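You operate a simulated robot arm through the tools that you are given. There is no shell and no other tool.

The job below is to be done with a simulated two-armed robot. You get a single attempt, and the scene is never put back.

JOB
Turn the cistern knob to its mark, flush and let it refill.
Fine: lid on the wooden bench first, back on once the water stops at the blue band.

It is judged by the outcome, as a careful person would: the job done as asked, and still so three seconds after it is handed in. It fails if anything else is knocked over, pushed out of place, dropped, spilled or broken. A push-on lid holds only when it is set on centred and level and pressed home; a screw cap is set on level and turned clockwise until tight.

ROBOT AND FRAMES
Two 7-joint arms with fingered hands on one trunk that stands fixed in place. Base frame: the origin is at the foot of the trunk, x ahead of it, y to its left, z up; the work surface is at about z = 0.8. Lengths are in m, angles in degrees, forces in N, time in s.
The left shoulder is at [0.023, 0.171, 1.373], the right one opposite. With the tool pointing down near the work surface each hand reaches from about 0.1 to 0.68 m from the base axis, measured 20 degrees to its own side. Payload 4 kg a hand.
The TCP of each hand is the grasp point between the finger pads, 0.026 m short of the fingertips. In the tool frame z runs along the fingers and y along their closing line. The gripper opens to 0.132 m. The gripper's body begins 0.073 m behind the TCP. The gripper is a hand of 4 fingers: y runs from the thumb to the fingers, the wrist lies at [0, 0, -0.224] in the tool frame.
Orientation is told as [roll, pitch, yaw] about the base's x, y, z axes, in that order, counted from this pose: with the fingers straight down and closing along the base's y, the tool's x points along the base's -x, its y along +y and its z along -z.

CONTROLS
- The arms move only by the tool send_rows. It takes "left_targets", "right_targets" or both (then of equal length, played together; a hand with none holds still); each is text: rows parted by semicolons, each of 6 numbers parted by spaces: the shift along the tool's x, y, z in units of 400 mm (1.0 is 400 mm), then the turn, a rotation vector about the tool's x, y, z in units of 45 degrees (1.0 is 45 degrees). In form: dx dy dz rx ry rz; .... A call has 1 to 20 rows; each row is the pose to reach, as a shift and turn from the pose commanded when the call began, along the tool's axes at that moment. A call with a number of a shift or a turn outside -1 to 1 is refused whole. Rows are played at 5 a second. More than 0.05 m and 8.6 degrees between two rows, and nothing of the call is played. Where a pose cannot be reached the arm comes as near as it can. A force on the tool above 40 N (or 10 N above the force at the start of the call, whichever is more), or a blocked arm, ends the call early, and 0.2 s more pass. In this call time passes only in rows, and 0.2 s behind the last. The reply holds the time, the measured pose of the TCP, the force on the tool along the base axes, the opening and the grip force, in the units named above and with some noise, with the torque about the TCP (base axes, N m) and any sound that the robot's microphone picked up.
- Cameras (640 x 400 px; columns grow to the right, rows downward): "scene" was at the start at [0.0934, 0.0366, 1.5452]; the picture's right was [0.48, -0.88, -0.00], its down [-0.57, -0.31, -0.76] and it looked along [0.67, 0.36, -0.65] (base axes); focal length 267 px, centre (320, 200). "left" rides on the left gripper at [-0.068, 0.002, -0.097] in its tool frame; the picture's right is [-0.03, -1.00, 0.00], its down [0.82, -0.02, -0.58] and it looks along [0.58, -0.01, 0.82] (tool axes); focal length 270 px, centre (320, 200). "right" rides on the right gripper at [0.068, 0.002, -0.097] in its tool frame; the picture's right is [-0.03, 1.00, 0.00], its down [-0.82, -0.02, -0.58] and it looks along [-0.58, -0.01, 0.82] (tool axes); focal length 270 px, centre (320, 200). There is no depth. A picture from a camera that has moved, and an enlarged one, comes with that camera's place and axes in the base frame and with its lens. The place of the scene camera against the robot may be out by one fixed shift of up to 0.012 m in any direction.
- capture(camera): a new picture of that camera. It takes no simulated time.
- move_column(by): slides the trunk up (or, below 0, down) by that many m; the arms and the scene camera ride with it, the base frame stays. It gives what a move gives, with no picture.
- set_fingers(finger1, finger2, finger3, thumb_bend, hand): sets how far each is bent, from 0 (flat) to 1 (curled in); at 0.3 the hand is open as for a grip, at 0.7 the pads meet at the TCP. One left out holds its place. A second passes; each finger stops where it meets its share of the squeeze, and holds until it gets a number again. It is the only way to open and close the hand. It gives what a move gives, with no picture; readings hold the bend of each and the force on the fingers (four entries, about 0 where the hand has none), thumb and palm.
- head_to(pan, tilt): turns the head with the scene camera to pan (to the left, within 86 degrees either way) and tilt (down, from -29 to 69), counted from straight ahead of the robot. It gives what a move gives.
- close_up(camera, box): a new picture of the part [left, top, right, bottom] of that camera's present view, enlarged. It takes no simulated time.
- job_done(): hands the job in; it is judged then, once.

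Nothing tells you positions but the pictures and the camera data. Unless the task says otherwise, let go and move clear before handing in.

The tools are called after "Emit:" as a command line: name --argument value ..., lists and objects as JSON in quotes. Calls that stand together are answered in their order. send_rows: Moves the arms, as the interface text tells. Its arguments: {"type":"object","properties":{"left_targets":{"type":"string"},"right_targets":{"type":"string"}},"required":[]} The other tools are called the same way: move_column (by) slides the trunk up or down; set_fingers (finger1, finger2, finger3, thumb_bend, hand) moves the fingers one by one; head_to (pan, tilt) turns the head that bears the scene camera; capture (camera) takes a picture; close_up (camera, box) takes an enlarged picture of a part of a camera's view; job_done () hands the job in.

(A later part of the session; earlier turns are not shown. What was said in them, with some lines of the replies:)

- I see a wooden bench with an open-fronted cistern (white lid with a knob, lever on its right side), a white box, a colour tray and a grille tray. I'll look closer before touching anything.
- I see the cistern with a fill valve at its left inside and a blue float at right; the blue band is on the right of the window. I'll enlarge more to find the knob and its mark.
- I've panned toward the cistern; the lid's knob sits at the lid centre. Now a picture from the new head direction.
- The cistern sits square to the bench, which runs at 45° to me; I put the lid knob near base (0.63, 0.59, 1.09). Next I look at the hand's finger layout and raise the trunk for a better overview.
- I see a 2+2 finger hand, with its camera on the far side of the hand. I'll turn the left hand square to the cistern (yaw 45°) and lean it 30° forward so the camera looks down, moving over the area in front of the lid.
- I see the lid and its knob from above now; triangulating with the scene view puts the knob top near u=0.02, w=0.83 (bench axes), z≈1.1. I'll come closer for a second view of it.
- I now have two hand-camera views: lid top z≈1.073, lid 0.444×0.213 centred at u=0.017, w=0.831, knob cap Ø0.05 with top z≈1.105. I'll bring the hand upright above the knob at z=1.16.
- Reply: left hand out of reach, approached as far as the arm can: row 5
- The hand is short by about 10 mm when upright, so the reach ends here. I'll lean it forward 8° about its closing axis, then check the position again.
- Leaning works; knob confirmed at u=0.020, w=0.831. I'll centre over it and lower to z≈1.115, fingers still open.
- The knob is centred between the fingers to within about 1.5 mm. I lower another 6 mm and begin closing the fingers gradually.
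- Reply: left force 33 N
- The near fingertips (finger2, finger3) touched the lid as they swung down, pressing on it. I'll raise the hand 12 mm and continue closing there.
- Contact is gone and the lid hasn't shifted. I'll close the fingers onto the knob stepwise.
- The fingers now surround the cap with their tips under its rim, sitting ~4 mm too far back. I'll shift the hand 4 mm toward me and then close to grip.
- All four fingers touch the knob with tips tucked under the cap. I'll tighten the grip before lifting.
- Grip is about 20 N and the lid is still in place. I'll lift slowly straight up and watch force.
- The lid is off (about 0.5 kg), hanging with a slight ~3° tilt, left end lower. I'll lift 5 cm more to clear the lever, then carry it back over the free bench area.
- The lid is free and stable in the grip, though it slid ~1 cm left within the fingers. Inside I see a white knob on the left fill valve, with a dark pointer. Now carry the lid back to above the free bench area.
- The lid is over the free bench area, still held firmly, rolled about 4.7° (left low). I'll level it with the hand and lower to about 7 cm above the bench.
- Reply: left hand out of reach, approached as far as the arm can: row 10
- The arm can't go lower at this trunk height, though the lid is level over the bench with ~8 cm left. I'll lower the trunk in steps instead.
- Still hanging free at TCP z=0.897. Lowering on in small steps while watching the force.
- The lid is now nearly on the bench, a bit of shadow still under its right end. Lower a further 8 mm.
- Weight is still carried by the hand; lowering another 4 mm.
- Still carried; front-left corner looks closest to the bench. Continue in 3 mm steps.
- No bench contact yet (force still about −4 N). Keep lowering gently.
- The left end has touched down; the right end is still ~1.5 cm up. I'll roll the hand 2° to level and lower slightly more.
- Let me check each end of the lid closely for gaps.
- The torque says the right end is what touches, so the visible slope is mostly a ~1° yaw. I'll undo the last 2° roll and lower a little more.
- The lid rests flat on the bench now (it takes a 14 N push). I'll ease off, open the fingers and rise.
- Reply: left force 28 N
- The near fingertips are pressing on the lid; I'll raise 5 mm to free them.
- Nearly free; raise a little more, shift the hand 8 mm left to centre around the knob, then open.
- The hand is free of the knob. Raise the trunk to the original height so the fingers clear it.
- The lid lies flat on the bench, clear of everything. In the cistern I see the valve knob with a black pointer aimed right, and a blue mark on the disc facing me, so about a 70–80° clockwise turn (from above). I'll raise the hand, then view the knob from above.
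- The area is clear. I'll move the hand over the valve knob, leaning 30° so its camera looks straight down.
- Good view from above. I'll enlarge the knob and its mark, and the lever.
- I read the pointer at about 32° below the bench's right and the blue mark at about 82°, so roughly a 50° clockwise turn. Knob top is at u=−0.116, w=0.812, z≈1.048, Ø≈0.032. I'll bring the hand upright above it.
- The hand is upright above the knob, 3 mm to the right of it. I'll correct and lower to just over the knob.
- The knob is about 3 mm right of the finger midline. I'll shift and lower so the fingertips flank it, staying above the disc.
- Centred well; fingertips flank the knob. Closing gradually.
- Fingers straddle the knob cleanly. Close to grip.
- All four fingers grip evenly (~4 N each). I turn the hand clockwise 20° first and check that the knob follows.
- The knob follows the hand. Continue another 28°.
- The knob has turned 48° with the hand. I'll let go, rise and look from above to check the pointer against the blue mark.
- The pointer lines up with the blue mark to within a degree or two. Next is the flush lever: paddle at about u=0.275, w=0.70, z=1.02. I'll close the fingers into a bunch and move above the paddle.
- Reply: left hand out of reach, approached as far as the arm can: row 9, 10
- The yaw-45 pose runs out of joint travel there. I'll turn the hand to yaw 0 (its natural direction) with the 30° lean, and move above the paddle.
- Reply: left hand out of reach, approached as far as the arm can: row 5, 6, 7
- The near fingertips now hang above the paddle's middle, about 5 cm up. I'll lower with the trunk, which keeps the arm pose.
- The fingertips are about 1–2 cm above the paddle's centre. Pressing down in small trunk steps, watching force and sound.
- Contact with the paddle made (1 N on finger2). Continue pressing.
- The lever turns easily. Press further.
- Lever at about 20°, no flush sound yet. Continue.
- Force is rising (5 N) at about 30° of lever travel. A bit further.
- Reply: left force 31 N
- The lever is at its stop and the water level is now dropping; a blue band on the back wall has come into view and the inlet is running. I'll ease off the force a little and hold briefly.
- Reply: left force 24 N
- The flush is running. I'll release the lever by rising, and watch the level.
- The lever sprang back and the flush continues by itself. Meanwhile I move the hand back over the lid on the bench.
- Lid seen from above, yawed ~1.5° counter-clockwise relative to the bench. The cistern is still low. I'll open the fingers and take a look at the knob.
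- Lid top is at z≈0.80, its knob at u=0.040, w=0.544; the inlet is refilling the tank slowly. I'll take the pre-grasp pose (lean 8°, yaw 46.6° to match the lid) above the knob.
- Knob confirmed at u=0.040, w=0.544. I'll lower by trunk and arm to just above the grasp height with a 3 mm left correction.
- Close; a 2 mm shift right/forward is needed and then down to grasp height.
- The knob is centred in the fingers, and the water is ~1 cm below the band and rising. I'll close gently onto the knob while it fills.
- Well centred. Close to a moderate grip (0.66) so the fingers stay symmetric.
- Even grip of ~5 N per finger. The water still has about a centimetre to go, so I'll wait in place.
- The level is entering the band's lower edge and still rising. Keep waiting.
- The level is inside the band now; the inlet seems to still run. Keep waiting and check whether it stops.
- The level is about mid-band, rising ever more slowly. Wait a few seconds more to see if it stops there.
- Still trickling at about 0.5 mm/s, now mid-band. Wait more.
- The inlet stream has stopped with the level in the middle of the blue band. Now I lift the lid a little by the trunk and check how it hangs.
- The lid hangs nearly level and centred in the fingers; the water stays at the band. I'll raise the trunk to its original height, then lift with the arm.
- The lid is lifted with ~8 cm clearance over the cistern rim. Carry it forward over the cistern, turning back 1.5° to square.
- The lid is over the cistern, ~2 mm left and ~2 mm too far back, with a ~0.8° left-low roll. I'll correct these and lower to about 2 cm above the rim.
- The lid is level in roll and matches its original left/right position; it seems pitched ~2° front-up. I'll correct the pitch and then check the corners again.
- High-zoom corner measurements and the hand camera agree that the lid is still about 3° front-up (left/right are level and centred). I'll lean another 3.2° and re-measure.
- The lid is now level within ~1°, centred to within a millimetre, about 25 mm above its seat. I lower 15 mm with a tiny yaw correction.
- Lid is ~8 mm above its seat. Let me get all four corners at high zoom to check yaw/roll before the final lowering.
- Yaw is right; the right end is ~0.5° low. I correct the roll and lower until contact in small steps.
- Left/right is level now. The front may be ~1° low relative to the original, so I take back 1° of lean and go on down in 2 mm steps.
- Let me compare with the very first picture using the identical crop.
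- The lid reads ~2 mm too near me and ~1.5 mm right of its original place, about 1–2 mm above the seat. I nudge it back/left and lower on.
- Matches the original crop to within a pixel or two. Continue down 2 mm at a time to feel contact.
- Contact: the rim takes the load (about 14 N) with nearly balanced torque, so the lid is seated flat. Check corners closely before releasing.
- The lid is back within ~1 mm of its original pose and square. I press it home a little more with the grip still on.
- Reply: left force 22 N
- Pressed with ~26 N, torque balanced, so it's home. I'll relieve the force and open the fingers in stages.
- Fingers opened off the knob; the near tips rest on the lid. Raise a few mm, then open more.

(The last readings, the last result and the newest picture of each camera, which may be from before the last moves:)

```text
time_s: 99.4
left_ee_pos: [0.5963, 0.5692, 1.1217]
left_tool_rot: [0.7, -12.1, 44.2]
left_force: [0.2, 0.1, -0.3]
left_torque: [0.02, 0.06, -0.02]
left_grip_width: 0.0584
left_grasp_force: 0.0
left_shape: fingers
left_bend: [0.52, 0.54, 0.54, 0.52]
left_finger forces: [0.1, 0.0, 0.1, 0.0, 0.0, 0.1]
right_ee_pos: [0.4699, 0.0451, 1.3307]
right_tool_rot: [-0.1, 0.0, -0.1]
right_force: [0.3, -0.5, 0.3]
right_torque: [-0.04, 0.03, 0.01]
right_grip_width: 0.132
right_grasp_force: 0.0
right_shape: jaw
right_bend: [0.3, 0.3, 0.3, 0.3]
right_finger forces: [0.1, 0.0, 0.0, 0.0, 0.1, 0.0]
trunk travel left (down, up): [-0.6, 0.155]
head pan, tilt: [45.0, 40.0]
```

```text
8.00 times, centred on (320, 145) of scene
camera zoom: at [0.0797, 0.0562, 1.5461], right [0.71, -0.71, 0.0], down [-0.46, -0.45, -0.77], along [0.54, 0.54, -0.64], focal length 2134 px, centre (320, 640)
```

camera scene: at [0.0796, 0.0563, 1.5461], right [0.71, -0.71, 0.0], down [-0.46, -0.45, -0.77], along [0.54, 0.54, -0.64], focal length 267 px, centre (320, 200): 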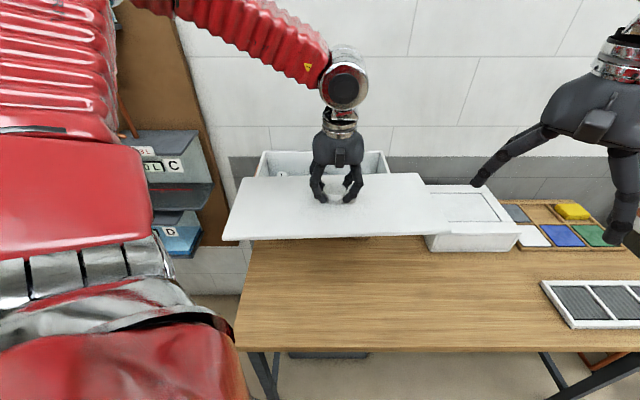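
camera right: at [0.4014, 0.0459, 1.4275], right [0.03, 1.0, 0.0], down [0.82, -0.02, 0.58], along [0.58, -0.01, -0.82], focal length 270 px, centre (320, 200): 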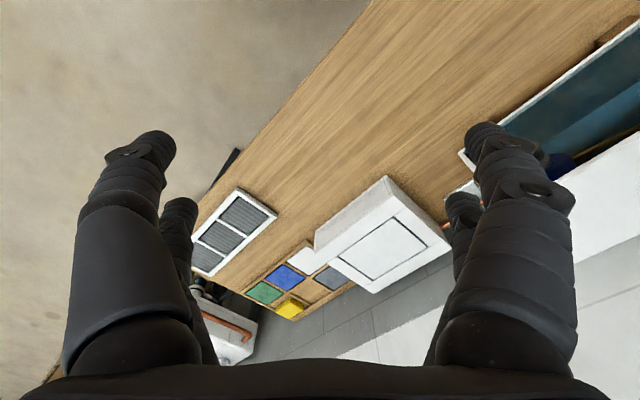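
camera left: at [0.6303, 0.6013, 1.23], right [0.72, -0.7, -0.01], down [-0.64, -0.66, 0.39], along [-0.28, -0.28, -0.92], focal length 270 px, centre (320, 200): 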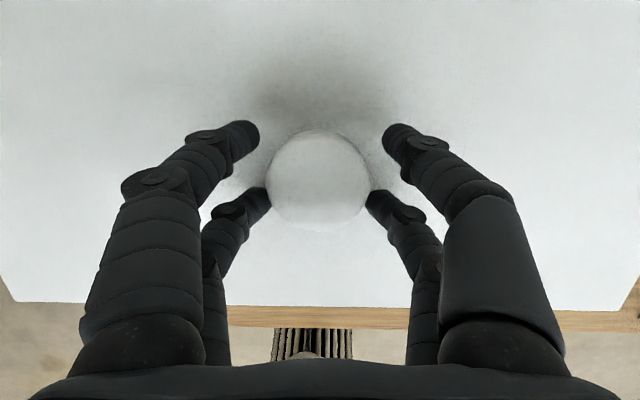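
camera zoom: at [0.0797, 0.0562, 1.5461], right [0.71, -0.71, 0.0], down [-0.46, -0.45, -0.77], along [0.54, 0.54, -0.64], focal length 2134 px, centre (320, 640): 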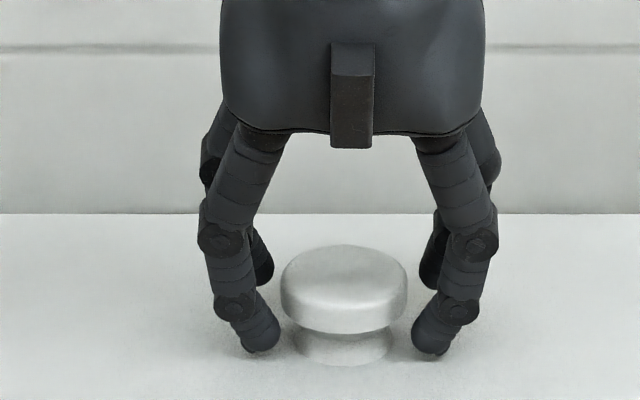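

Open a bit wider before rising so the tips clear the cap.

Emit:
send_rows --left_targets "-0.0021 0 -0.0098 0 0 0"

Emit:
set_fingers --hand "left" --finger1 0.47 --finger2 0.48 --finger3 0.48 --thumb_bend 0.47

Emit:
send_rows --left_targets "-0.0105 0 -0.0489 0 0 0; -0.021 0 -0.0978 0 0 0; -0.0367 0 -0.171 0 0 0; -0.0524 0 -0.2445 0 0 0"

Emit:
capture --camera "left"

Emit:
close_up --camera "scene" --box '[240, 120, 440, 245]'

```text
time_s: 99.8
left_ee_pos: [0.5964, 0.5688, 1.1253]
left_tool_rot: [0.7, -12.2, 44.1]
left_force: [-0.2, 0.0, -0.5]
left_torque: [0.04, 0.01, 0.01]
left_grip_width: 0.0585
left_grasp_force: 0.0
left_shape: fingers
left_bend: [0.52, 0.54, 0.54, 0.52]
left_finger forces: [0.0, 0.0, 0.0, 0.0, 0.1, 0.1]
right_ee_pos: [0.4688, 0.0456, 1.3312]
right_tool_rot: [0.0, 0.0, -0.1]
right_force: [0.0, 0.7, 0.7]
right_torque: [0.02, 0.01, 0.03]
right_grip_width: 0.1319
right_grasp_force: 0.0
right_shape: jaw
right_bend: [0.3, 0.3, 0.3, 0.3]
right_finger forces: [0.1, 0.1, 0.0, 0.0, 0.1, 0.0]
trunk travel left (down, up): [-0.6, 0.155]
head pan, tilt: [45.0, 40.0]
```

```text
time_s: 100.8
left_ee_pos: [0.5963, 0.5678, 1.1264]
left_tool_rot: [0.7, -12.1, 44.2]
left_force: [-0.6, -0.2, -0.1]
left_torque: [-0.03, 0.0, 0.0]
left_grip_width: 0.0754
left_grasp_force: 0.0
left_shape: fingers
left_bend: [0.47, 0.48, 0.48, 0.47]
left_finger forces: [0.0, 0.0, 0.0, 0.1, 0.0, 0.1]
right_ee_pos: [0.4698, 0.0456, 1.3302]
right_tool_rot: [0.0, 0.0, 0.0]
right_force: [-0.4, -0.8, 0.3]
right_torque: [0.0, -0.03, 0.03]
right_grip_width: 0.132
right_grasp_force: 0.1
right_shape: jaw
right_bend: [0.3, 0.3, 0.3, 0.3]
right_finger forces: [0.1, 0.0, 0.1, 0.0, 0.0, 0.0]
trunk travel left (down, up): [-0.6, 0.155]
head pan, tilt: [45.0, 40.0]
```

```text
time_s: 101.8
left_ee_pos: [0.5972, 0.5689, 1.2271]
left_tool_rot: [0.6, -12.2, 44.2]
left_force: [0.2, 0.4, 0.2]
left_torque: [-0.04, -0.02, 0.02]
left_grip_width: 0.0755
left_grasp_force: 0.1
left_shape: fingers
left_bend: [0.47, 0.48, 0.48, 0.47]
left_finger forces: [0.0, 0.1, 0.1, 0.0, 0.1, 0.0]
right_ee_pos: [0.469, 0.0452, 1.3315]
right_tool_rot: [0.0, 0.0, 0.0]
right_force: [-0.7, -0.2, 0.3]
right_torque: [-0.03, -0.02, 0.04]
right_grip_width: 0.1319
right_grasp_force: 0.1
right_shape: jaw
right_bend: [0.3, 0.3, 0.3, 0.3]
right_finger forces: [0.0, 0.1, 0.0, 0.0, 0.1, 0.0]
trunk travel left (down, up): [-0.6, 0.155]
head pan, tilt: [45.0, 40.0]
```

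```text
taken
camera left: at [0.6305, 0.6006, 1.3361], right [0.72, -0.7, -0.01], down [-0.64, -0.66, 0.39], along [-0.28, -0.28, -0.92], focal length 270 px, centre (320, 200)
```

left: 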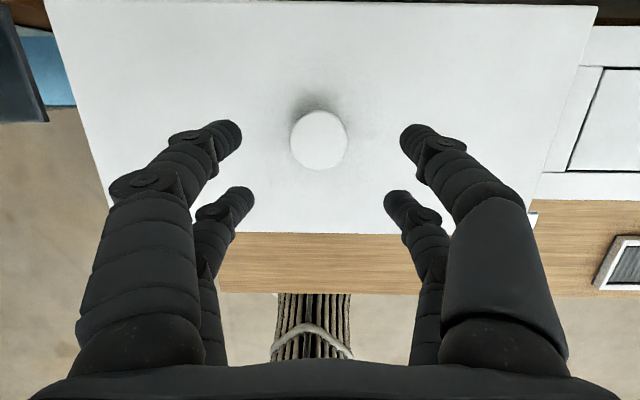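

```text
3.20 times, centred on (340, 182) of scene
camera zoom: at [0.079, 0.0558, 1.5462], right [0.71, -0.71, 0.0], down [-0.45, -0.45, -0.77], along [0.54, 0.54, -0.64], focal length 854 px, centre (256, 256)
```

zoom: 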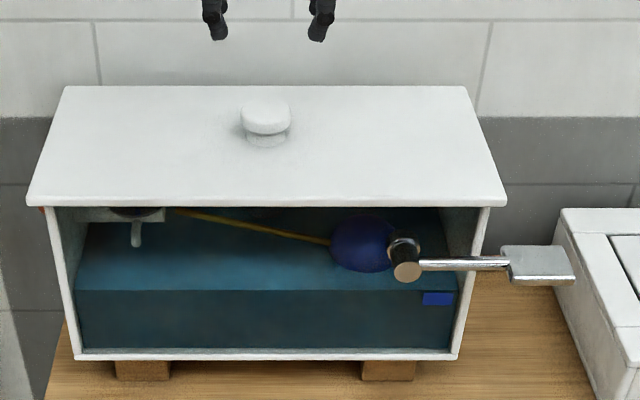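

The lid sits flat but, compared with the first picture, it is 2–3 px lower in the crop: about 3.5 mm too near me. A careful fit deserves correcting: I'll go back around the knob, grip it lightly and slide it 3.5 mm back.

Emit:
send_rows --left_targets "0.0157 0 0.073 0 0 0; 0.0314 0 0.146 0 0 0; 0.042 0 0.195 0 0 0; 0.0495 0 0.23 0 0 0; 0.0535 0 0.248 0 0 0"

Emit:
capture --camera "left"

Emit:
close_up --camera "scene" --box '[280, 120, 360, 170]'

```text
time_s: 103.0
left_ee_pos: [0.5953, 0.5704, 1.125]
left_tool_rot: [0.8, -12.2, 44.2]
left_force: [0.2, -0.4, 0.4]
left_torque: [0.03, 0.0, -0.02]
left_grip_width: 0.0755
left_grasp_force: 0.1
left_shape: fingers
left_bend: [0.47, 0.48, 0.48, 0.47]
left_finger forces: [0.1, 0.0, 0.0, 0.0, 0.1, 0.0]
right_ee_pos: [0.4702, 0.0444, 1.3309]
right_tool_rot: [0.0, 0.0, 0.0]
right_force: [-0.5, 0.2, 0.7]
right_torque: [0.01, -0.03, -0.02]
right_grip_width: 0.1319
right_grasp_force: 0.0
right_shape: jaw
right_bend: [0.3, 0.3, 0.3, 0.3]
right_finger forces: [0.0, 0.0, 0.0, 0.0, 0.0, 0.0]
trunk travel left (down, up): [-0.6, 0.155]
head pan, tilt: [45.0, 40.0]
```

```text
taken
camera left: at [0.6298, 0.6032, 1.2333], right [0.72, -0.7, -0.01], down [-0.64, -0.66, 0.39], along [-0.28, -0.28, -0.92], focal length 270 px, centre (320, 200)
```

left: 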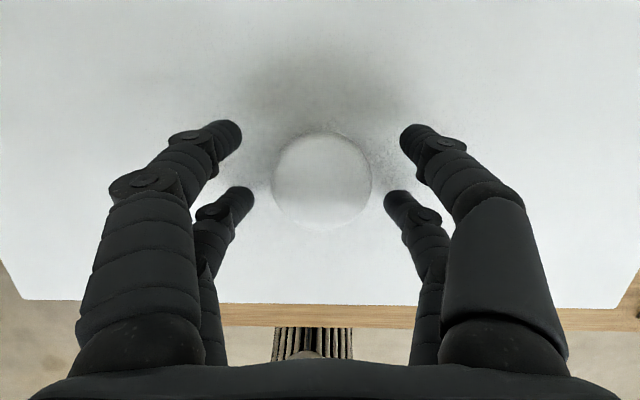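

```text
8.00 times, centred on (320, 145) of scene
camera zoom: at [0.0797, 0.0563, 1.5461], right [0.71, -0.71, 0.0], down [-0.46, -0.45, -0.77], along [0.54, 0.54, -0.64], focal length 2134 px, centre (320, 640)
```

zoom: 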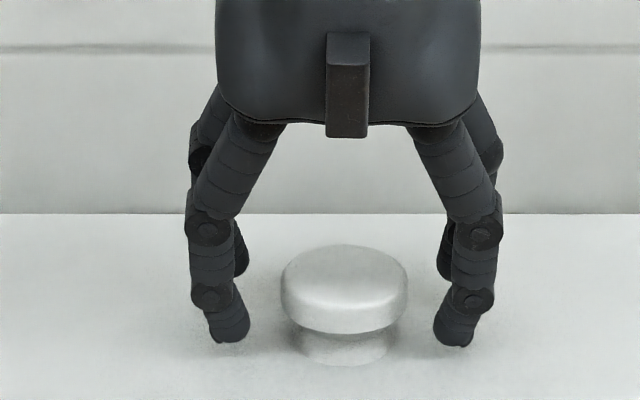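

The fingers surround the knob again without touching the lid. Close lightly.

Emit:
send_rows --left_targets "0.001 0 0.005 0 0 0"

Emit:
set_fingers --hand "left" --finger1 0.57 --finger2 0.57 --finger3 0.57 --thumb_bend 0.57

Emit:
set_fingers --hand "left" --finger1 0.62 --finger2 0.62 --finger3 0.62 --thumb_bend 0.62

Emit:
capture --camera "left"

Emit:
close_up --camera "scene" --box '[240, 120, 440, 245]'

```text
time_s: 103.4
left_ee_pos: [0.5973, 0.5697, 1.1225]
left_tool_rot: [0.6, -12.0, 44.2]
left_force: [-0.2, -0.7, 1.3]
left_torque: [-0.04, 0.04, -0.01]
left_grip_width: 0.0756
left_grasp_force: 0.0
left_shape: fingers
left_bend: [0.47, 0.48, 0.48, 0.47]
left_finger forces: [0.1, 0.0, 0.0, 0.1, 0.1, 0.0]
right_ee_pos: [0.4701, 0.0447, 1.3305]
right_tool_rot: [0.0, 0.1, 0.0]
right_force: [-0.5, 0.4, -0.3]
right_torque: [-0.01, 0.0, 0.02]
right_grip_width: 0.1319
right_grasp_force: 0.2
right_shape: jaw
right_bend: [0.3, 0.3, 0.3, 0.3]
right_finger forces: [0.1, 0.1, 0.1, 0.1, 0.1, 0.1]
trunk travel left (down, up): [-0.6, 0.155]
head pan, tilt: [45.0, 40.0]
```

```text
time_s: 104.4
left_ee_pos: [0.5951, 0.5705, 1.1214]
left_tool_rot: [0.7, -12.1, 44.3]
left_force: [0.3, 1.2, -0.4]
left_torque: [0.01, -0.02, 0.0]
left_grip_width: 0.0462
left_grasp_force: 0.1
left_shape: fingers
left_bend: [0.56, 0.56, 0.56, 0.56]
left_finger forces: [0.1, 0.1, 0.1, 0.0, 0.0, 0.0]
right_ee_pos: [0.4683, 0.0439, 1.3305]
right_tool_rot: [0.0, 0.0, 0.0]
right_force: [0.8, -0.2, -0.5]
right_torque: [0.02, -0.03, 0.02]
right_grip_width: 0.1322
right_grasp_force: 0.0
right_shape: jaw
right_bend: [0.3, 0.3, 0.3, 0.3]
right_finger forces: [0.0, 0.0, 0.0, 0.0, 0.0, 0.0]
trunk travel left (down, up): [-0.6, 0.155]
head pan, tilt: [45.0, 40.0]
```

```text
time_s: 105.4
left_ee_pos: [0.596, 0.5694, 1.1232]
left_tool_rot: [0.7, -12.0, 44.1]
left_force: [-1.0, -0.6, -0.3]
left_torque: [0.0, -0.01, -0.02]
left_grip_width: 0.0296
left_grasp_force: 3.2
left_shape: fingers
left_bend: [0.61, 0.59, 0.58, 0.61]
left_finger forces: [0.6, 2.5, 2.6, 0.0, 0.9, 0.0]
right_ee_pos: [0.4713, 0.0449, 1.3301]
right_tool_rot: [0.0, 0.0, 0.0]
right_force: [-0.3, -0.6, 0.2]
right_torque: [-0.01, -0.02, -0.04]
right_grip_width: 0.1322
right_grasp_force: 0.0
right_shape: jaw
right_bend: [0.3, 0.3, 0.3, 0.3]
right_finger forces: [0.0, 0.1, 0.0, 0.0, 0.0, 0.0]
trunk travel left (down, up): [-0.6, 0.155]
head pan, tilt: [45.0, 40.0]
```

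```text
taken
camera left: at [0.63, 0.603, 1.231], right [0.72, -0.7, -0.01], down [-0.64, -0.66, 0.39], along [-0.28, -0.28, -0.92], focal length 270 px, centre (320, 200)
```

left: 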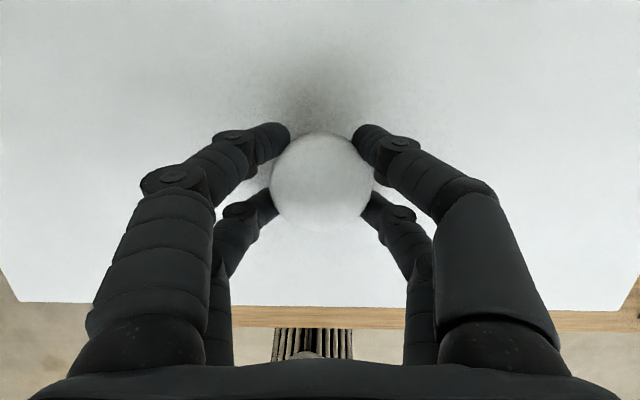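

```text
3.20 times, centred on (340, 182) of scene
camera zoom: at [0.0799, 0.0563, 1.5461], right [0.71, -0.71, 0.0], down [-0.46, -0.45, -0.77], along [0.54, 0.54, -0.64], focal length 854 px, centre (256, 256)
```

zoom: 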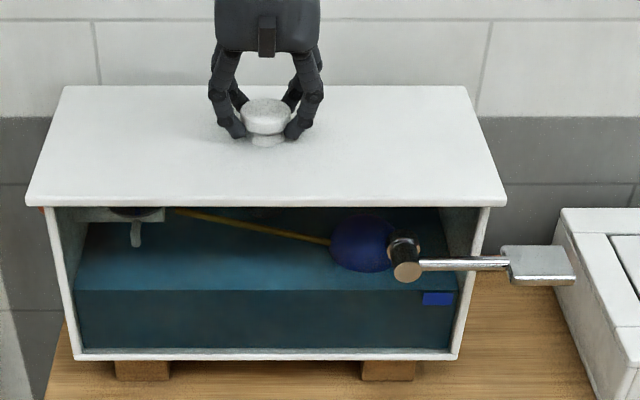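

Gripped with light contact. Slide +4 mm back (away from me) and check.

Emit:
send_rows --left_targets "-0.0049 -0.001 0.001 0 0 0; -0.0098 -0.0017 0.0021 0 0 0"

Emit:
close_up --camera "scene" --box '[240, 120, 440, 245]'

Emit:
close_up --camera "scene" --box '[240, 140, 280, 190]'

Emit:
close_up --camera "scene" --box '[360, 140, 400, 190]'

```text
time_s: 106.0
left_ee_pos: [0.6017, 0.5711, 1.1233]
left_tool_rot: [0.8, -12.1, 44.2]
left_force: [0.4, 0.3, 1.0]
left_torque: [0.03, 0.0, 0.03]
left_grip_width: 0.0295
left_grasp_force: 3.7
left_shape: fingers
left_bend: [0.61, 0.59, 0.58, 0.61]
left_finger forces: [0.7, 3.1, 2.5, 0.1, 1.2, 0.0]
right_ee_pos: [0.4704, 0.0445, 1.3302]
right_tool_rot: [0.1, 0.0, 0.0]
right_force: [0.0, 0.0, 0.7]
right_torque: [-0.01, -0.02, 0.0]
right_grip_width: 0.1319
right_grasp_force: 0.0
right_shape: jaw
right_bend: [0.3, 0.3, 0.3, 0.3]
right_finger forces: [0.0, 0.1, 0.0, 0.1, 0.0, 0.1]
trunk travel left (down, up): [-0.6, 0.155]
head pan, tilt: [45.0, 40.0]
```

```text
3.20 times, centred on (340, 182) of scene
camera zoom: at [0.08, 0.0564, 1.5461], right [0.71, -0.71, 0.0], down [-0.46, -0.45, -0.77], along [0.54, 0.54, -0.64], focal length 854 px, centre (256, 256)
```

zoom: 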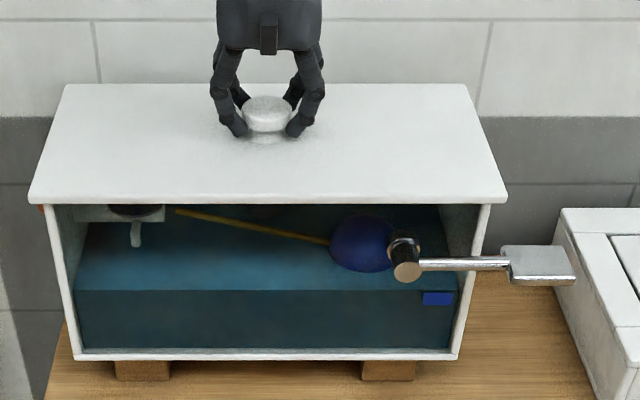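

```text
8.00 times, centred on (260, 165) of scene
camera zoom: at [0.08, 0.0564, 1.5461], right [0.71, -0.71, 0.0], down [-0.46, -0.45, -0.77], along [0.54, 0.54, -0.64], focal length 2134 px, centre (800, 480)
```

zoom: 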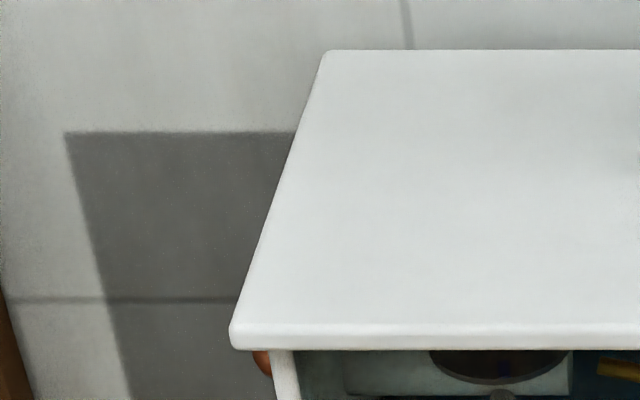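

```text
8.00 times, centred on (380, 165) of scene
camera zoom: at [0.08, 0.0564, 1.5461], right [0.71, -0.71, 0.0], down [-0.46, -0.45, -0.77], along [0.54, 0.54, -0.64], focal length 2134 px, centre (-160, 480)
```

zoom: 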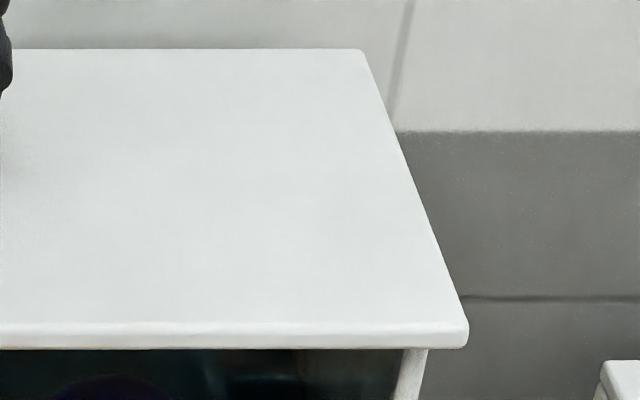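

The lid now matches the first picture to the pixel. Release in place and rise.

Emit:
set_fingers --hand "left" --finger1 0.52 --finger2 0.52 --finger3 0.52 --thumb_bend 0.52

Emit:
set_fingers --hand "left" --finger1 0.47 --finger2 0.47 --finger3 0.47 --thumb_bend 0.47

Emit:
send_rows --left_targets "-0.0052 0 -0.0244 0 0 0; -0.0157 0 -0.0733 0 0 0; -0.0262 0 -0.122 0 0 0; -0.042 0 -0.195 0 0 0"

Emit:
close_up --camera "scene" --box '[240, 120, 440, 245]'

Emit:
capture --camera "left"

```text
time_s: 107.0
left_ee_pos: [0.5995, 0.5702, 1.1241]
left_tool_rot: [0.7, -12.1, 44.2]
left_force: [-0.2, 0.3, -0.4]
left_torque: [0.03, 0.02, 0.02]
left_grip_width: 0.0586
left_grasp_force: 0.1
left_shape: fingers
left_bend: [0.52, 0.52, 0.52, 0.52]
left_finger forces: [0.0, 0.0, 0.0, 0.1, 0.0, 0.1]
right_ee_pos: [0.4698, 0.0448, 1.3307]
right_tool_rot: [0.0, 0.1, 0.1]
right_force: [-0.1, 0.2, 1.0]
right_torque: [0.02, 0.01, 0.03]
right_grip_width: 0.1316
right_grasp_force: 0.0
right_shape: jaw
right_bend: [0.3, 0.3, 0.3, 0.3]
right_finger forces: [0.0, 0.0, 0.0, 0.0, 0.1, 0.0]
trunk travel left (down, up): [-0.6, 0.155]
head pan, tilt: [45.0, 40.0]
```

```text
time_s: 108.0
left_ee_pos: [0.6006, 0.572, 1.1231]
left_tool_rot: [0.7, -12.0, 44.2]
left_force: [0.2, -0.3, 0.3]
left_torque: [0.01, -0.01, 0.0]
left_grip_width: 0.0757
left_grasp_force: 0.0
left_shape: fingers
left_bend: [0.47, 0.47, 0.47, 0.47]
left_finger forces: [0.0, 0.0, 0.0, 0.0, 0.0, 0.0]
right_ee_pos: [0.4702, 0.0452, 1.3296]
right_tool_rot: [0.0, 0.1, 0.0]
right_force: [-0.1, 0.1, 0.3]
right_torque: [-0.01, 0.02, 0.0]
right_grip_width: 0.1318
right_grasp_force: 0.2
right_shape: jaw
right_bend: [0.3, 0.3, 0.3, 0.3]
right_finger forces: [0.1, 0.0, 0.1, 0.1, 0.0, 0.0]
trunk travel left (down, up): [-0.6, 0.155]
head pan, tilt: [45.0, 40.0]
```

```text
time_s: 109.0
left_ee_pos: [0.6, 0.5689, 1.2026]
left_tool_rot: [0.7, -12.1, 44.2]
left_force: [-0.4, -0.6, -0.4]
left_torque: [0.0, -0.02, 0.01]
left_grip_width: 0.0755
left_grasp_force: 0.1
left_shape: fingers
left_bend: [0.47, 0.47, 0.47, 0.47]
left_finger forces: [0.0, 0.1, 0.0, 0.1, 0.0, 0.0]
right_ee_pos: [0.4703, 0.044, 1.3305]
right_tool_rot: [0.0, 0.1, 0.0]
right_force: [0.1, -0.2, -0.9]
right_torque: [0.02, -0.03, 0.0]
right_grip_width: 0.132
right_grasp_force: 0.1
right_shape: jaw
right_bend: [0.3, 0.3, 0.3, 0.3]
right_finger forces: [0.1, 0.0, 0.0, 0.1, 0.0, 0.1]
trunk travel left (down, up): [-0.6, 0.155]
head pan, tilt: [45.0, 40.0]
```

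```text
3.20 times, centred on (340, 182) of scene
camera zoom: at [0.0789, 0.0557, 1.5462], right [0.71, -0.71, 0.0], down [-0.45, -0.45, -0.77], along [0.54, 0.54, -0.64], focal length 854 px, centre (256, 256)
```

zoom: 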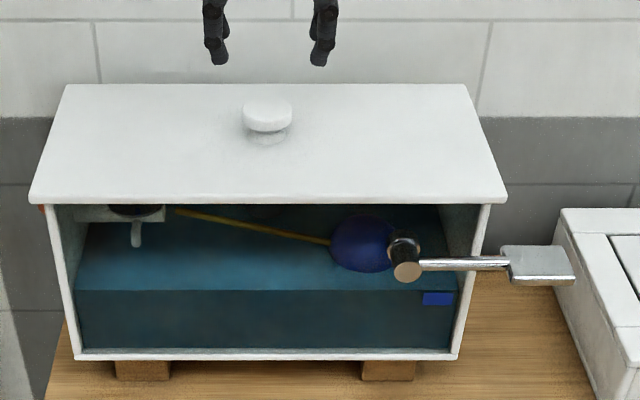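

```text
taken
camera left: at [0.6342, 0.6023, 1.3096], right [0.72, -0.7, -0.01], down [-0.64, -0.66, 0.39], along [-0.28, -0.28, -0.92], focal length 270 px, centre (320, 200)
```

left: 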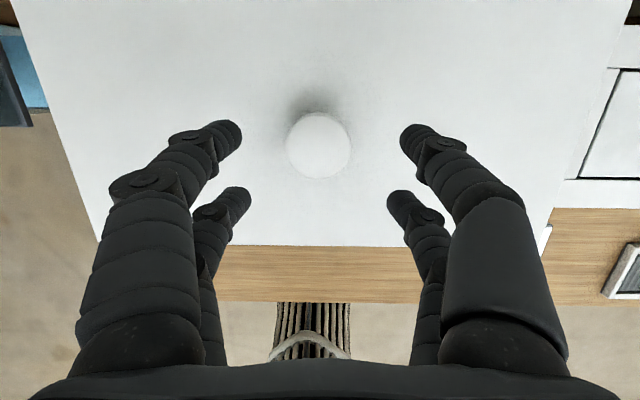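

The lid stays put after release and matches its original position. I'll make sure it is home by pressing gently on the knob top with closed fingers.

Emit:
set_fingers --hand "left" --finger1 0.7 --finger2 0.7 --finger3 0.7 --thumb_bend 0.7

Emit:
send_rows --left_targets "-0.015 0.005 0.04 0 0 0; -0.0232 0.005 0.09 0 0 0; -0.0232 0.005 0.1125 0 0 0"

Emit:
capture --camera "left"

Emit:
close_up --camera "scene" --box '[280, 110, 360, 165]'

```text
time_s: 110.0
left_ee_pos: [0.6021, 0.5707, 1.2008]
left_tool_rot: [0.7, -12.2, 44.3]
left_force: [-0.1, 0.4, 0.1]
left_torque: [-0.03, 0.04, 0.0]
left_grip_width: 0.0015
left_grasp_force: 0.1
left_shape: fingers
left_bend: [0.7, 0.7, 0.7, 0.7]
left_finger forces: [0.0, 0.1, 0.1, 0.0, 0.1, 0.0]
right_ee_pos: [0.4692, 0.0457, 1.3304]
right_tool_rot: [0.0, 0.0, -0.1]
right_force: [0.0, 0.6, 0.4]
right_torque: [0.01, 0.0, -0.01]
right_grip_width: 0.1317
right_grasp_force: 0.1
right_shape: jaw
right_bend: [0.3, 0.3, 0.3, 0.3]
right_finger forces: [0.1, 0.1, 0.0, 0.0, 0.1, 0.0]
trunk travel left (down, up): [-0.6, 0.155]
head pan, tilt: [45.0, 40.0]
```

```text
time_s: 110.8
left_ee_pos: [0.61, 0.5847, 1.1608]
left_tool_rot: [0.5, -12.2, 44.2]
left_force: [-0.2, -0.2, -0.3]
left_torque: [0.0, 0.0, 0.0]
left_grip_width: 0.0016
left_grasp_force: 0.0
left_shape: fingers
left_bend: [0.7, 0.7, 0.7, 0.7]
left_finger forces: [0.0, 0.1, 0.0, 0.0, 0.0, 0.1]
right_ee_pos: [0.4696, 0.0448, 1.3308]
right_tool_rot: [0.0, 0.2, 0.0]
right_force: [0.2, 0.1, 0.3]
right_torque: [0.0, 0.02, -0.01]
right_grip_width: 0.1319
right_grasp_force: 0.1
right_shape: jaw
right_bend: [0.3, 0.3, 0.3, 0.3]
right_finger forces: [0.1, 0.0, 0.0, 0.0, 0.0, 0.0]
trunk travel left (down, up): [-0.6, 0.155]
head pan, tilt: [45.0, 40.0]
```

```text
taken
camera left: at [0.6454, 0.6179, 1.2686], right [0.72, -0.7, -0.01], down [-0.64, -0.66, 0.39], along [-0.28, -0.28, -0.92], focal length 270 px, centre (320, 200)
```

left: 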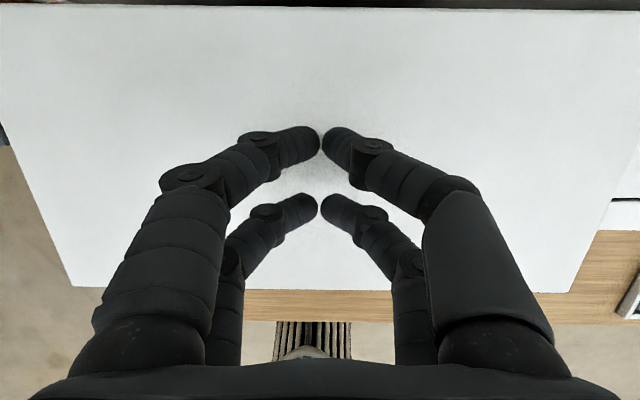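

```text
7.27 times, centred on (320, 138) of scene
camera zoom: at [0.0796, 0.0563, 1.5461], right [0.71, -0.71, 0.0], down [-0.46, -0.45, -0.77], along [0.54, 0.54, -0.64], focal length 1940 px, centre (320, 654)
```

zoom: 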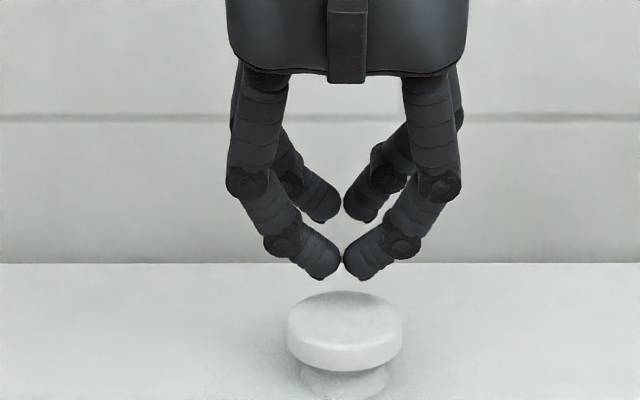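

Near fingertips are above the knob's top centre. Lower gently to press.

Emit:
send_rows --left_targets "0.0052 0 0.0245 0 0 0; 0.0084 0 0.0391 0 0 0"

Emit:
close_up --camera "scene" --box '[280, 110, 360, 165]'

```text
time_s: 111.4
left_ee_pos: [0.6121, 0.5843, 1.1445]
left_tool_rot: [0.6, -12.2, 44.2]
left_force: [-0.9, 0.2, 0.2]
left_torque: [-0.01, -0.03, 0.02]
left_grip_width: 0.0014
left_grasp_force: 0.0
left_shape: fingers
left_bend: [0.7, 0.7, 0.7, 0.7]
left_finger forces: [0.1, 0.0, 0.0, 0.0, 0.0, 0.0]
right_ee_pos: [0.4697, 0.0445, 1.331]
right_tool_rot: [0.0, 0.0, 0.0]
right_force: [-0.2, -0.4, 0.6]
right_torque: [0.03, -0.03, 0.02]
right_grip_width: 0.1317
right_grasp_force: 0.1
right_shape: jaw
right_bend: [0.3, 0.3, 0.3, 0.3]
right_finger forces: [0.0, 0.0, 0.1, 0.1, 0.1, 0.0]
trunk travel left (down, up): [-0.6, 0.155]
head pan, tilt: [45.0, 40.0]
```

```text
7.27 times, centred on (320, 138) of scene
camera zoom: at [0.0796, 0.0562, 1.5461], right [0.71, -0.71, 0.0], down [-0.46, -0.45, -0.77], along [0.54, 0.54, -0.64], focal length 1940 px, centre (320, 654)
```

zoom: 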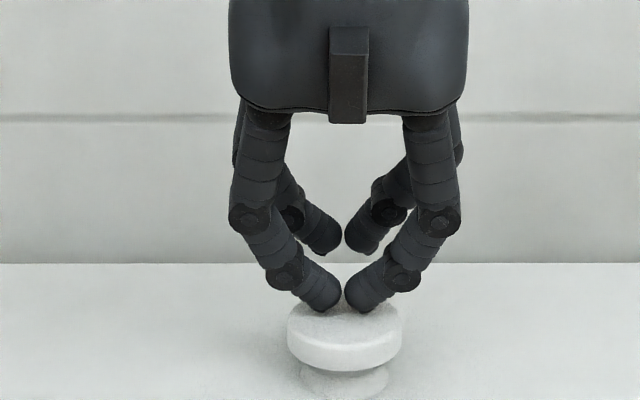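

Almost touching. Lower further in small steps.

Emit:
send_rows --left_targets "0.0016 0 0.0073 0 0 0; 0.0032 0 0.0147 0 0 0"

Emit:
send_rows --left_targets "0.0016 0 0.0073 0 0 0"

Emit:
close_up --camera "scene" --box '[240, 110, 440, 235]'

```text
time_s: 112.0
left_ee_pos: [0.6124, 0.5846, 1.1416]
left_tool_rot: [0.5, -12.6, 44.3]
left_force: [1.4, 0.6, 17.3]
left_torque: [-0.16, 0.13, -0.01]
left_grip_width: 0.0014
left_grasp_force: 9.2
left_shape: fingers
left_bend: [0.7, 0.71, 0.71, 0.7]
left_finger forces: [0.0, 8.9, 8.4, 0.0, 0.1, 0.0]
right_ee_pos: [0.4685, 0.0442, 1.3314]
right_tool_rot: [0.1, 0.1, 0.0]
right_force: [0.0, -0.2, 0.1]
right_torque: [-0.01, -0.03, -0.03]
right_grip_width: 0.1319
right_grasp_force: 0.0
right_shape: jaw
right_bend: [0.3, 0.3, 0.3, 0.3]
right_finger forces: [0.0, 0.0, 0.0, 0.0, 0.0, 0.0]
trunk travel left (down, up): [-0.6, 0.155]
head pan, tilt: [45.0, 40.0]
```

```text
time_s: 112.4
left_ee_pos: [0.6123, 0.5845, 1.1415]
left_tool_rot: [0.4, -12.6, 44.3]
left_force: [5.6, 5.1, 29.5]
left_torque: [-0.12, 0.16, 0.02]
left_grip_width: 0.0013
left_grasp_force: 15.9
left_shape: fingers
left_bend: [0.7, 0.72, 0.72, 0.7]
left_finger forces: [0.0, 15.9, 15.8, 0.0, 0.1, 0.0]
right_ee_pos: [0.4672, 0.0427, 1.3332]
right_tool_rot: [0.2, -0.1, 0.0]
right_force: [0.4, -0.4, 0.2]
right_torque: [0.01, 0.01, 0.02]
right_grip_width: 0.1318
right_grasp_force: 0.0
right_shape: jaw
right_bend: [0.3, 0.3, 0.3, 0.3]
right_finger forces: [0.0, 0.0, 0.0, 0.0, 0.0, 0.1]
trunk travel left (down, up): [-0.6, 0.155]
head pan, tilt: [45.0, 40.0]
```

```text
3.20 times, centred on (340, 172) of scene
camera zoom: at [0.0769, 0.0541, 1.5466], right [0.71, -0.71, 0.0], down [-0.45, -0.45, -0.77], along [0.54, 0.54, -0.64], focal length 854 px, centre (256, 288)
```

zoom: 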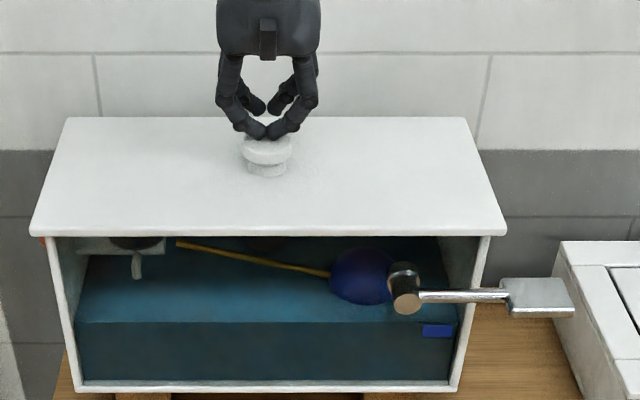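

Pressed with ~30 N; now lift off straight and check the lid's position.

Emit:
send_rows --left_targets "-0.0032 0 -0.0147 0 0 0; -0.0105 0 -0.049 0 0 0; -0.021 0 -0.098 0 0 0; -0.042 0 -0.196 0 0 0"

Emit:
close_up --camera "scene" --box '[240, 120, 440, 245]'

Emit:
close_up --camera "scene" --box '[240, 140, 280, 190]'

Emit:
close_up --camera "scene" --box '[360, 140, 400, 190]'

```text
time_s: 113.4
left_ee_pos: [0.6113, 0.5847, 1.2161]
left_tool_rot: [0.7, -12.2, 44.0]
left_force: [0.2, 0.8, -0.2]
left_torque: [-0.02, -0.01, 0.01]
left_grip_width: 0.0017
left_grasp_force: 0.0
left_shape: fingers
left_bend: [0.7, 0.7, 0.7, 0.7]
left_finger forces: [0.0, 0.0, 0.1, 0.0, 0.0, 0.0]
right_ee_pos: [0.4693, 0.0442, 1.3308]
right_tool_rot: [0.0, 0.0, 0.0]
right_force: [0.4, -0.1, -0.9]
right_torque: [0.02, -0.02, 0.02]
right_grip_width: 0.1319
right_grasp_force: 0.1
right_shape: jaw
right_bend: [0.3, 0.3, 0.3, 0.3]
right_finger forces: [0.0, 0.1, 0.1, 0.0, 0.0, 0.1]
trunk travel left (down, up): [-0.6, 0.155]
head pan, tilt: [45.0, 40.0]
```

```text
3.20 times, centred on (340, 182) of scene
camera zoom: at [0.079, 0.0557, 1.5462], right [0.71, -0.71, 0.0], down [-0.45, -0.45, -0.77], along [0.54, 0.54, -0.64], focal length 854 px, centre (256, 256)
```

zoom: 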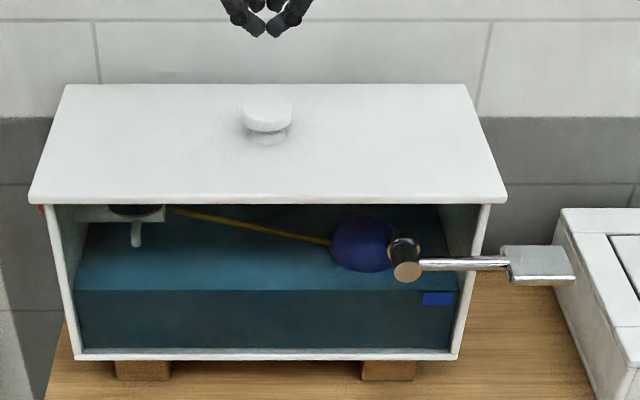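

```text
8.00 times, centred on (260, 165) of scene
camera zoom: at [0.079, 0.0557, 1.5462], right [0.71, -0.71, 0.0], down [-0.45, -0.45, -0.77], along [0.54, 0.54, -0.64], focal length 2134 px, centre (800, 480)
```

zoom: 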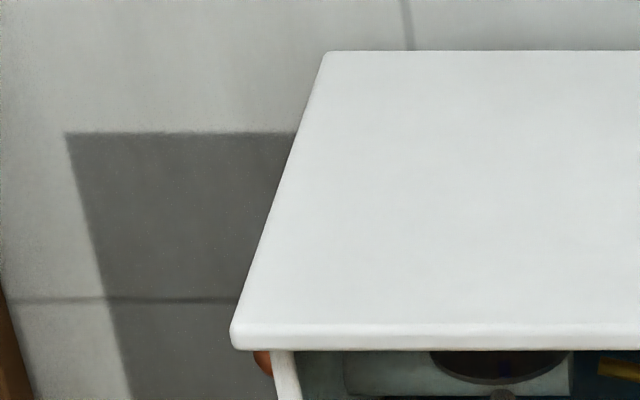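

```text
8.00 times, centred on (380, 165) of scene
camera zoom: at [0.079, 0.0557, 1.5462], right [0.71, -0.71, 0.0], down [-0.45, -0.45, -0.77], along [0.54, 0.54, -0.64], focal length 2134 px, centre (-160, 480)
```

zoom: 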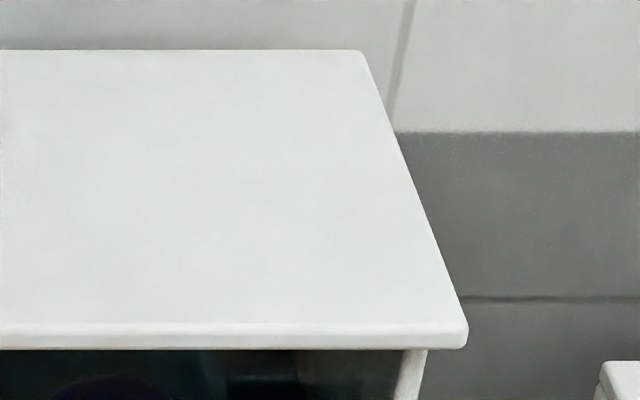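

The lid hasn't moved, flat and centred; the water is at the band, lever up, knob on its mark. Now I move the hand clear and take a final look.

Emit:
send_rows --left_targets "-0.0105 0 -0.049 0 0 0; -0.021 0 -0.098 0 0 0; 0.06 0 -0.133 0 0 0; 0.145 0 -0.168 0 0 0; 0.23 0 -0.203 0 0 0; 0.315 0 -0.238 0 0 0; 0.4 0 -0.273 0 0 0; 0.48 0 -0.308 0 0 0; 0.56 0 -0.341 0 0 0; 0.635 0 -0.341 0 0 0"

Emit:
capture --camera "scene"

Emit:
close_up --camera "scene" --box '[240, 120, 440, 245]'

Emit:
capture --camera "left"

```text
time_s: 115.6
left_ee_pos: [0.4144, 0.3914, 1.2949]
left_tool_rot: [0.7, -12.1, 44.2]
left_force: [0.6, -0.5, 0.1]
left_torque: [0.0, 0.01, 0.01]
left_grip_width: 0.0014
left_grasp_force: 0.1
left_shape: fingers
left_bend: [0.7, 0.7, 0.7, 0.7]
left_finger forces: [0.0, 0.0, 0.1, 0.0, 0.0, 0.0]
right_ee_pos: [0.4695, 0.0453, 1.3301]
right_tool_rot: [0.0, -0.1, 0.0]
right_force: [0.9, 0.5, -0.2]
right_torque: [-0.01, 0.02, 0.03]
right_grip_width: 0.1318
right_grasp_force: 0.1
right_shape: jaw
right_bend: [0.3, 0.3, 0.3, 0.3]
right_finger forces: [0.0, 0.0, 0.1, 0.0, 0.1, 0.0]
trunk travel left (down, up): [-0.6, 0.155]
head pan, tilt: [45.0, 40.0]
```

```text
taken
camera scene: at [0.0789, 0.0561, 1.5461], right [0.71, -0.71, 0.0], down [-0.45, -0.45, -0.77], along [0.54, 0.54, -0.64], focal length 267 px, centre (320, 200)
```

scene: 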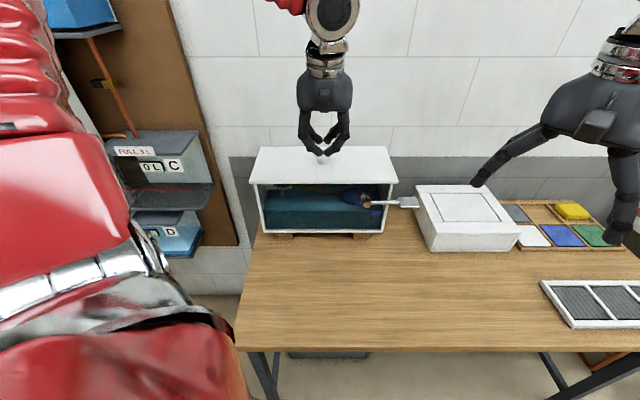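

```text
3.20 times, centred on (340, 182) of scene
camera zoom: at [0.0789, 0.0561, 1.5461], right [0.71, -0.71, 0.0], down [-0.45, -0.45, -0.77], along [0.54, 0.54, -0.64], focal length 854 px, centre (256, 256)
```

zoom: 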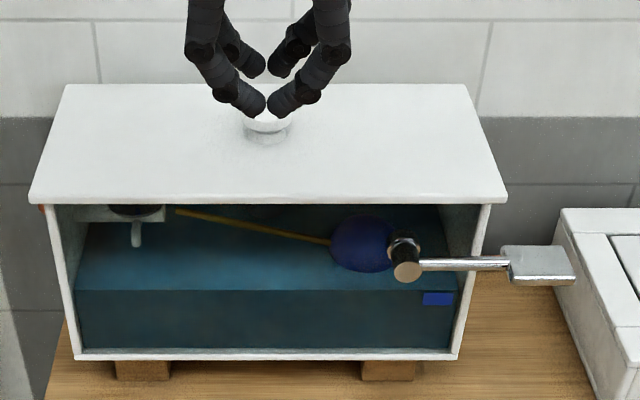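

```text
taken
camera left: at [0.4475, 0.4244, 1.4039], right [0.72, -0.7, -0.01], down [-0.64, -0.66, 0.39], along [-0.28, -0.28, -0.92], focal length 270 px, centre (320, 200)
```

left: 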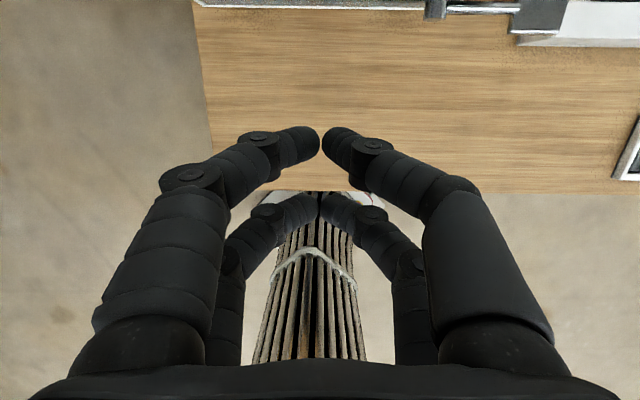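

Hand is clear and everything else is in place. One last close look at the water line against the band.

Emit:
close_up --camera "scene" --box '[340, 180, 400, 240]'

Emit:
close_up --camera "scene" --box '[250, 180, 400, 240]'

```text
6.67 times, centred on (370, 210) of scene
camera zoom: at [0.0789, 0.0561, 1.5461], right [0.71, -0.71, 0.0], down [-0.45, -0.45, -0.77], along [0.54, 0.54, -0.64], focal length 1778 px, centre (-13, 133)
```

zoom: 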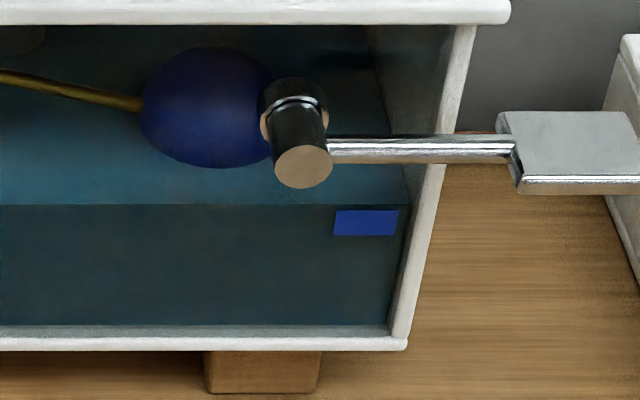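

```text
4.27 times, centred on (325, 210) of scene
camera zoom: at [0.0789, 0.0561, 1.5461], right [0.71, -0.71, 0.0], down [-0.45, -0.45, -0.77], along [0.54, 0.54, -0.64], focal length 1138 px, centre (299, 157)
```

zoom: 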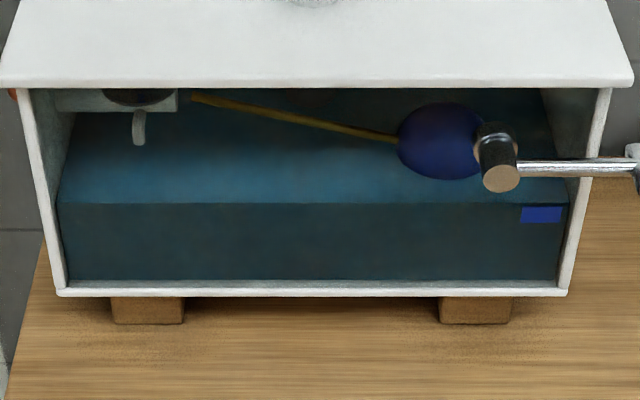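

The water surface meets the back wall mid-way up the blue band, and the front strip only looks lower because it is on the outside of the pane. The inlet is off, the knob is on its mark, the lid is back on square and flat, and both hands are clear, so I'm handing in.

Emit:
job_done

```text
The job is handed in.
```

The job is done and handed in: the cistern knob is on its blue mark, it has been flushed and refilled, and the lid is back on.

- **Lid off:** I lifted the lid off first and set it flat on the clear part of the wooden bench.
- **Knob:** I turned it about 48° clockwise. Seen from above, the pointer lines up with the blue mark to within a degree or two.
- **Flush and refill:** I pressed the lever to its stop and it sprang back. The tank emptied and refilled, and the inlet shut off with the water about halfway up the blue band on the back wall. The front strip looks slightly below the water line. I put that down to the viewing angle, assuming it sits on the outside of the pane.
- **Lid back on:** I put it back only after the water had stopped. It first landed about 3.5 mm too far forward, so I slid it back and pressed it down with about 30 N. It now matches its original position to within about a pixel in the picture.

I saw nothing else moved, knocked or spilled, and both hands are clear.
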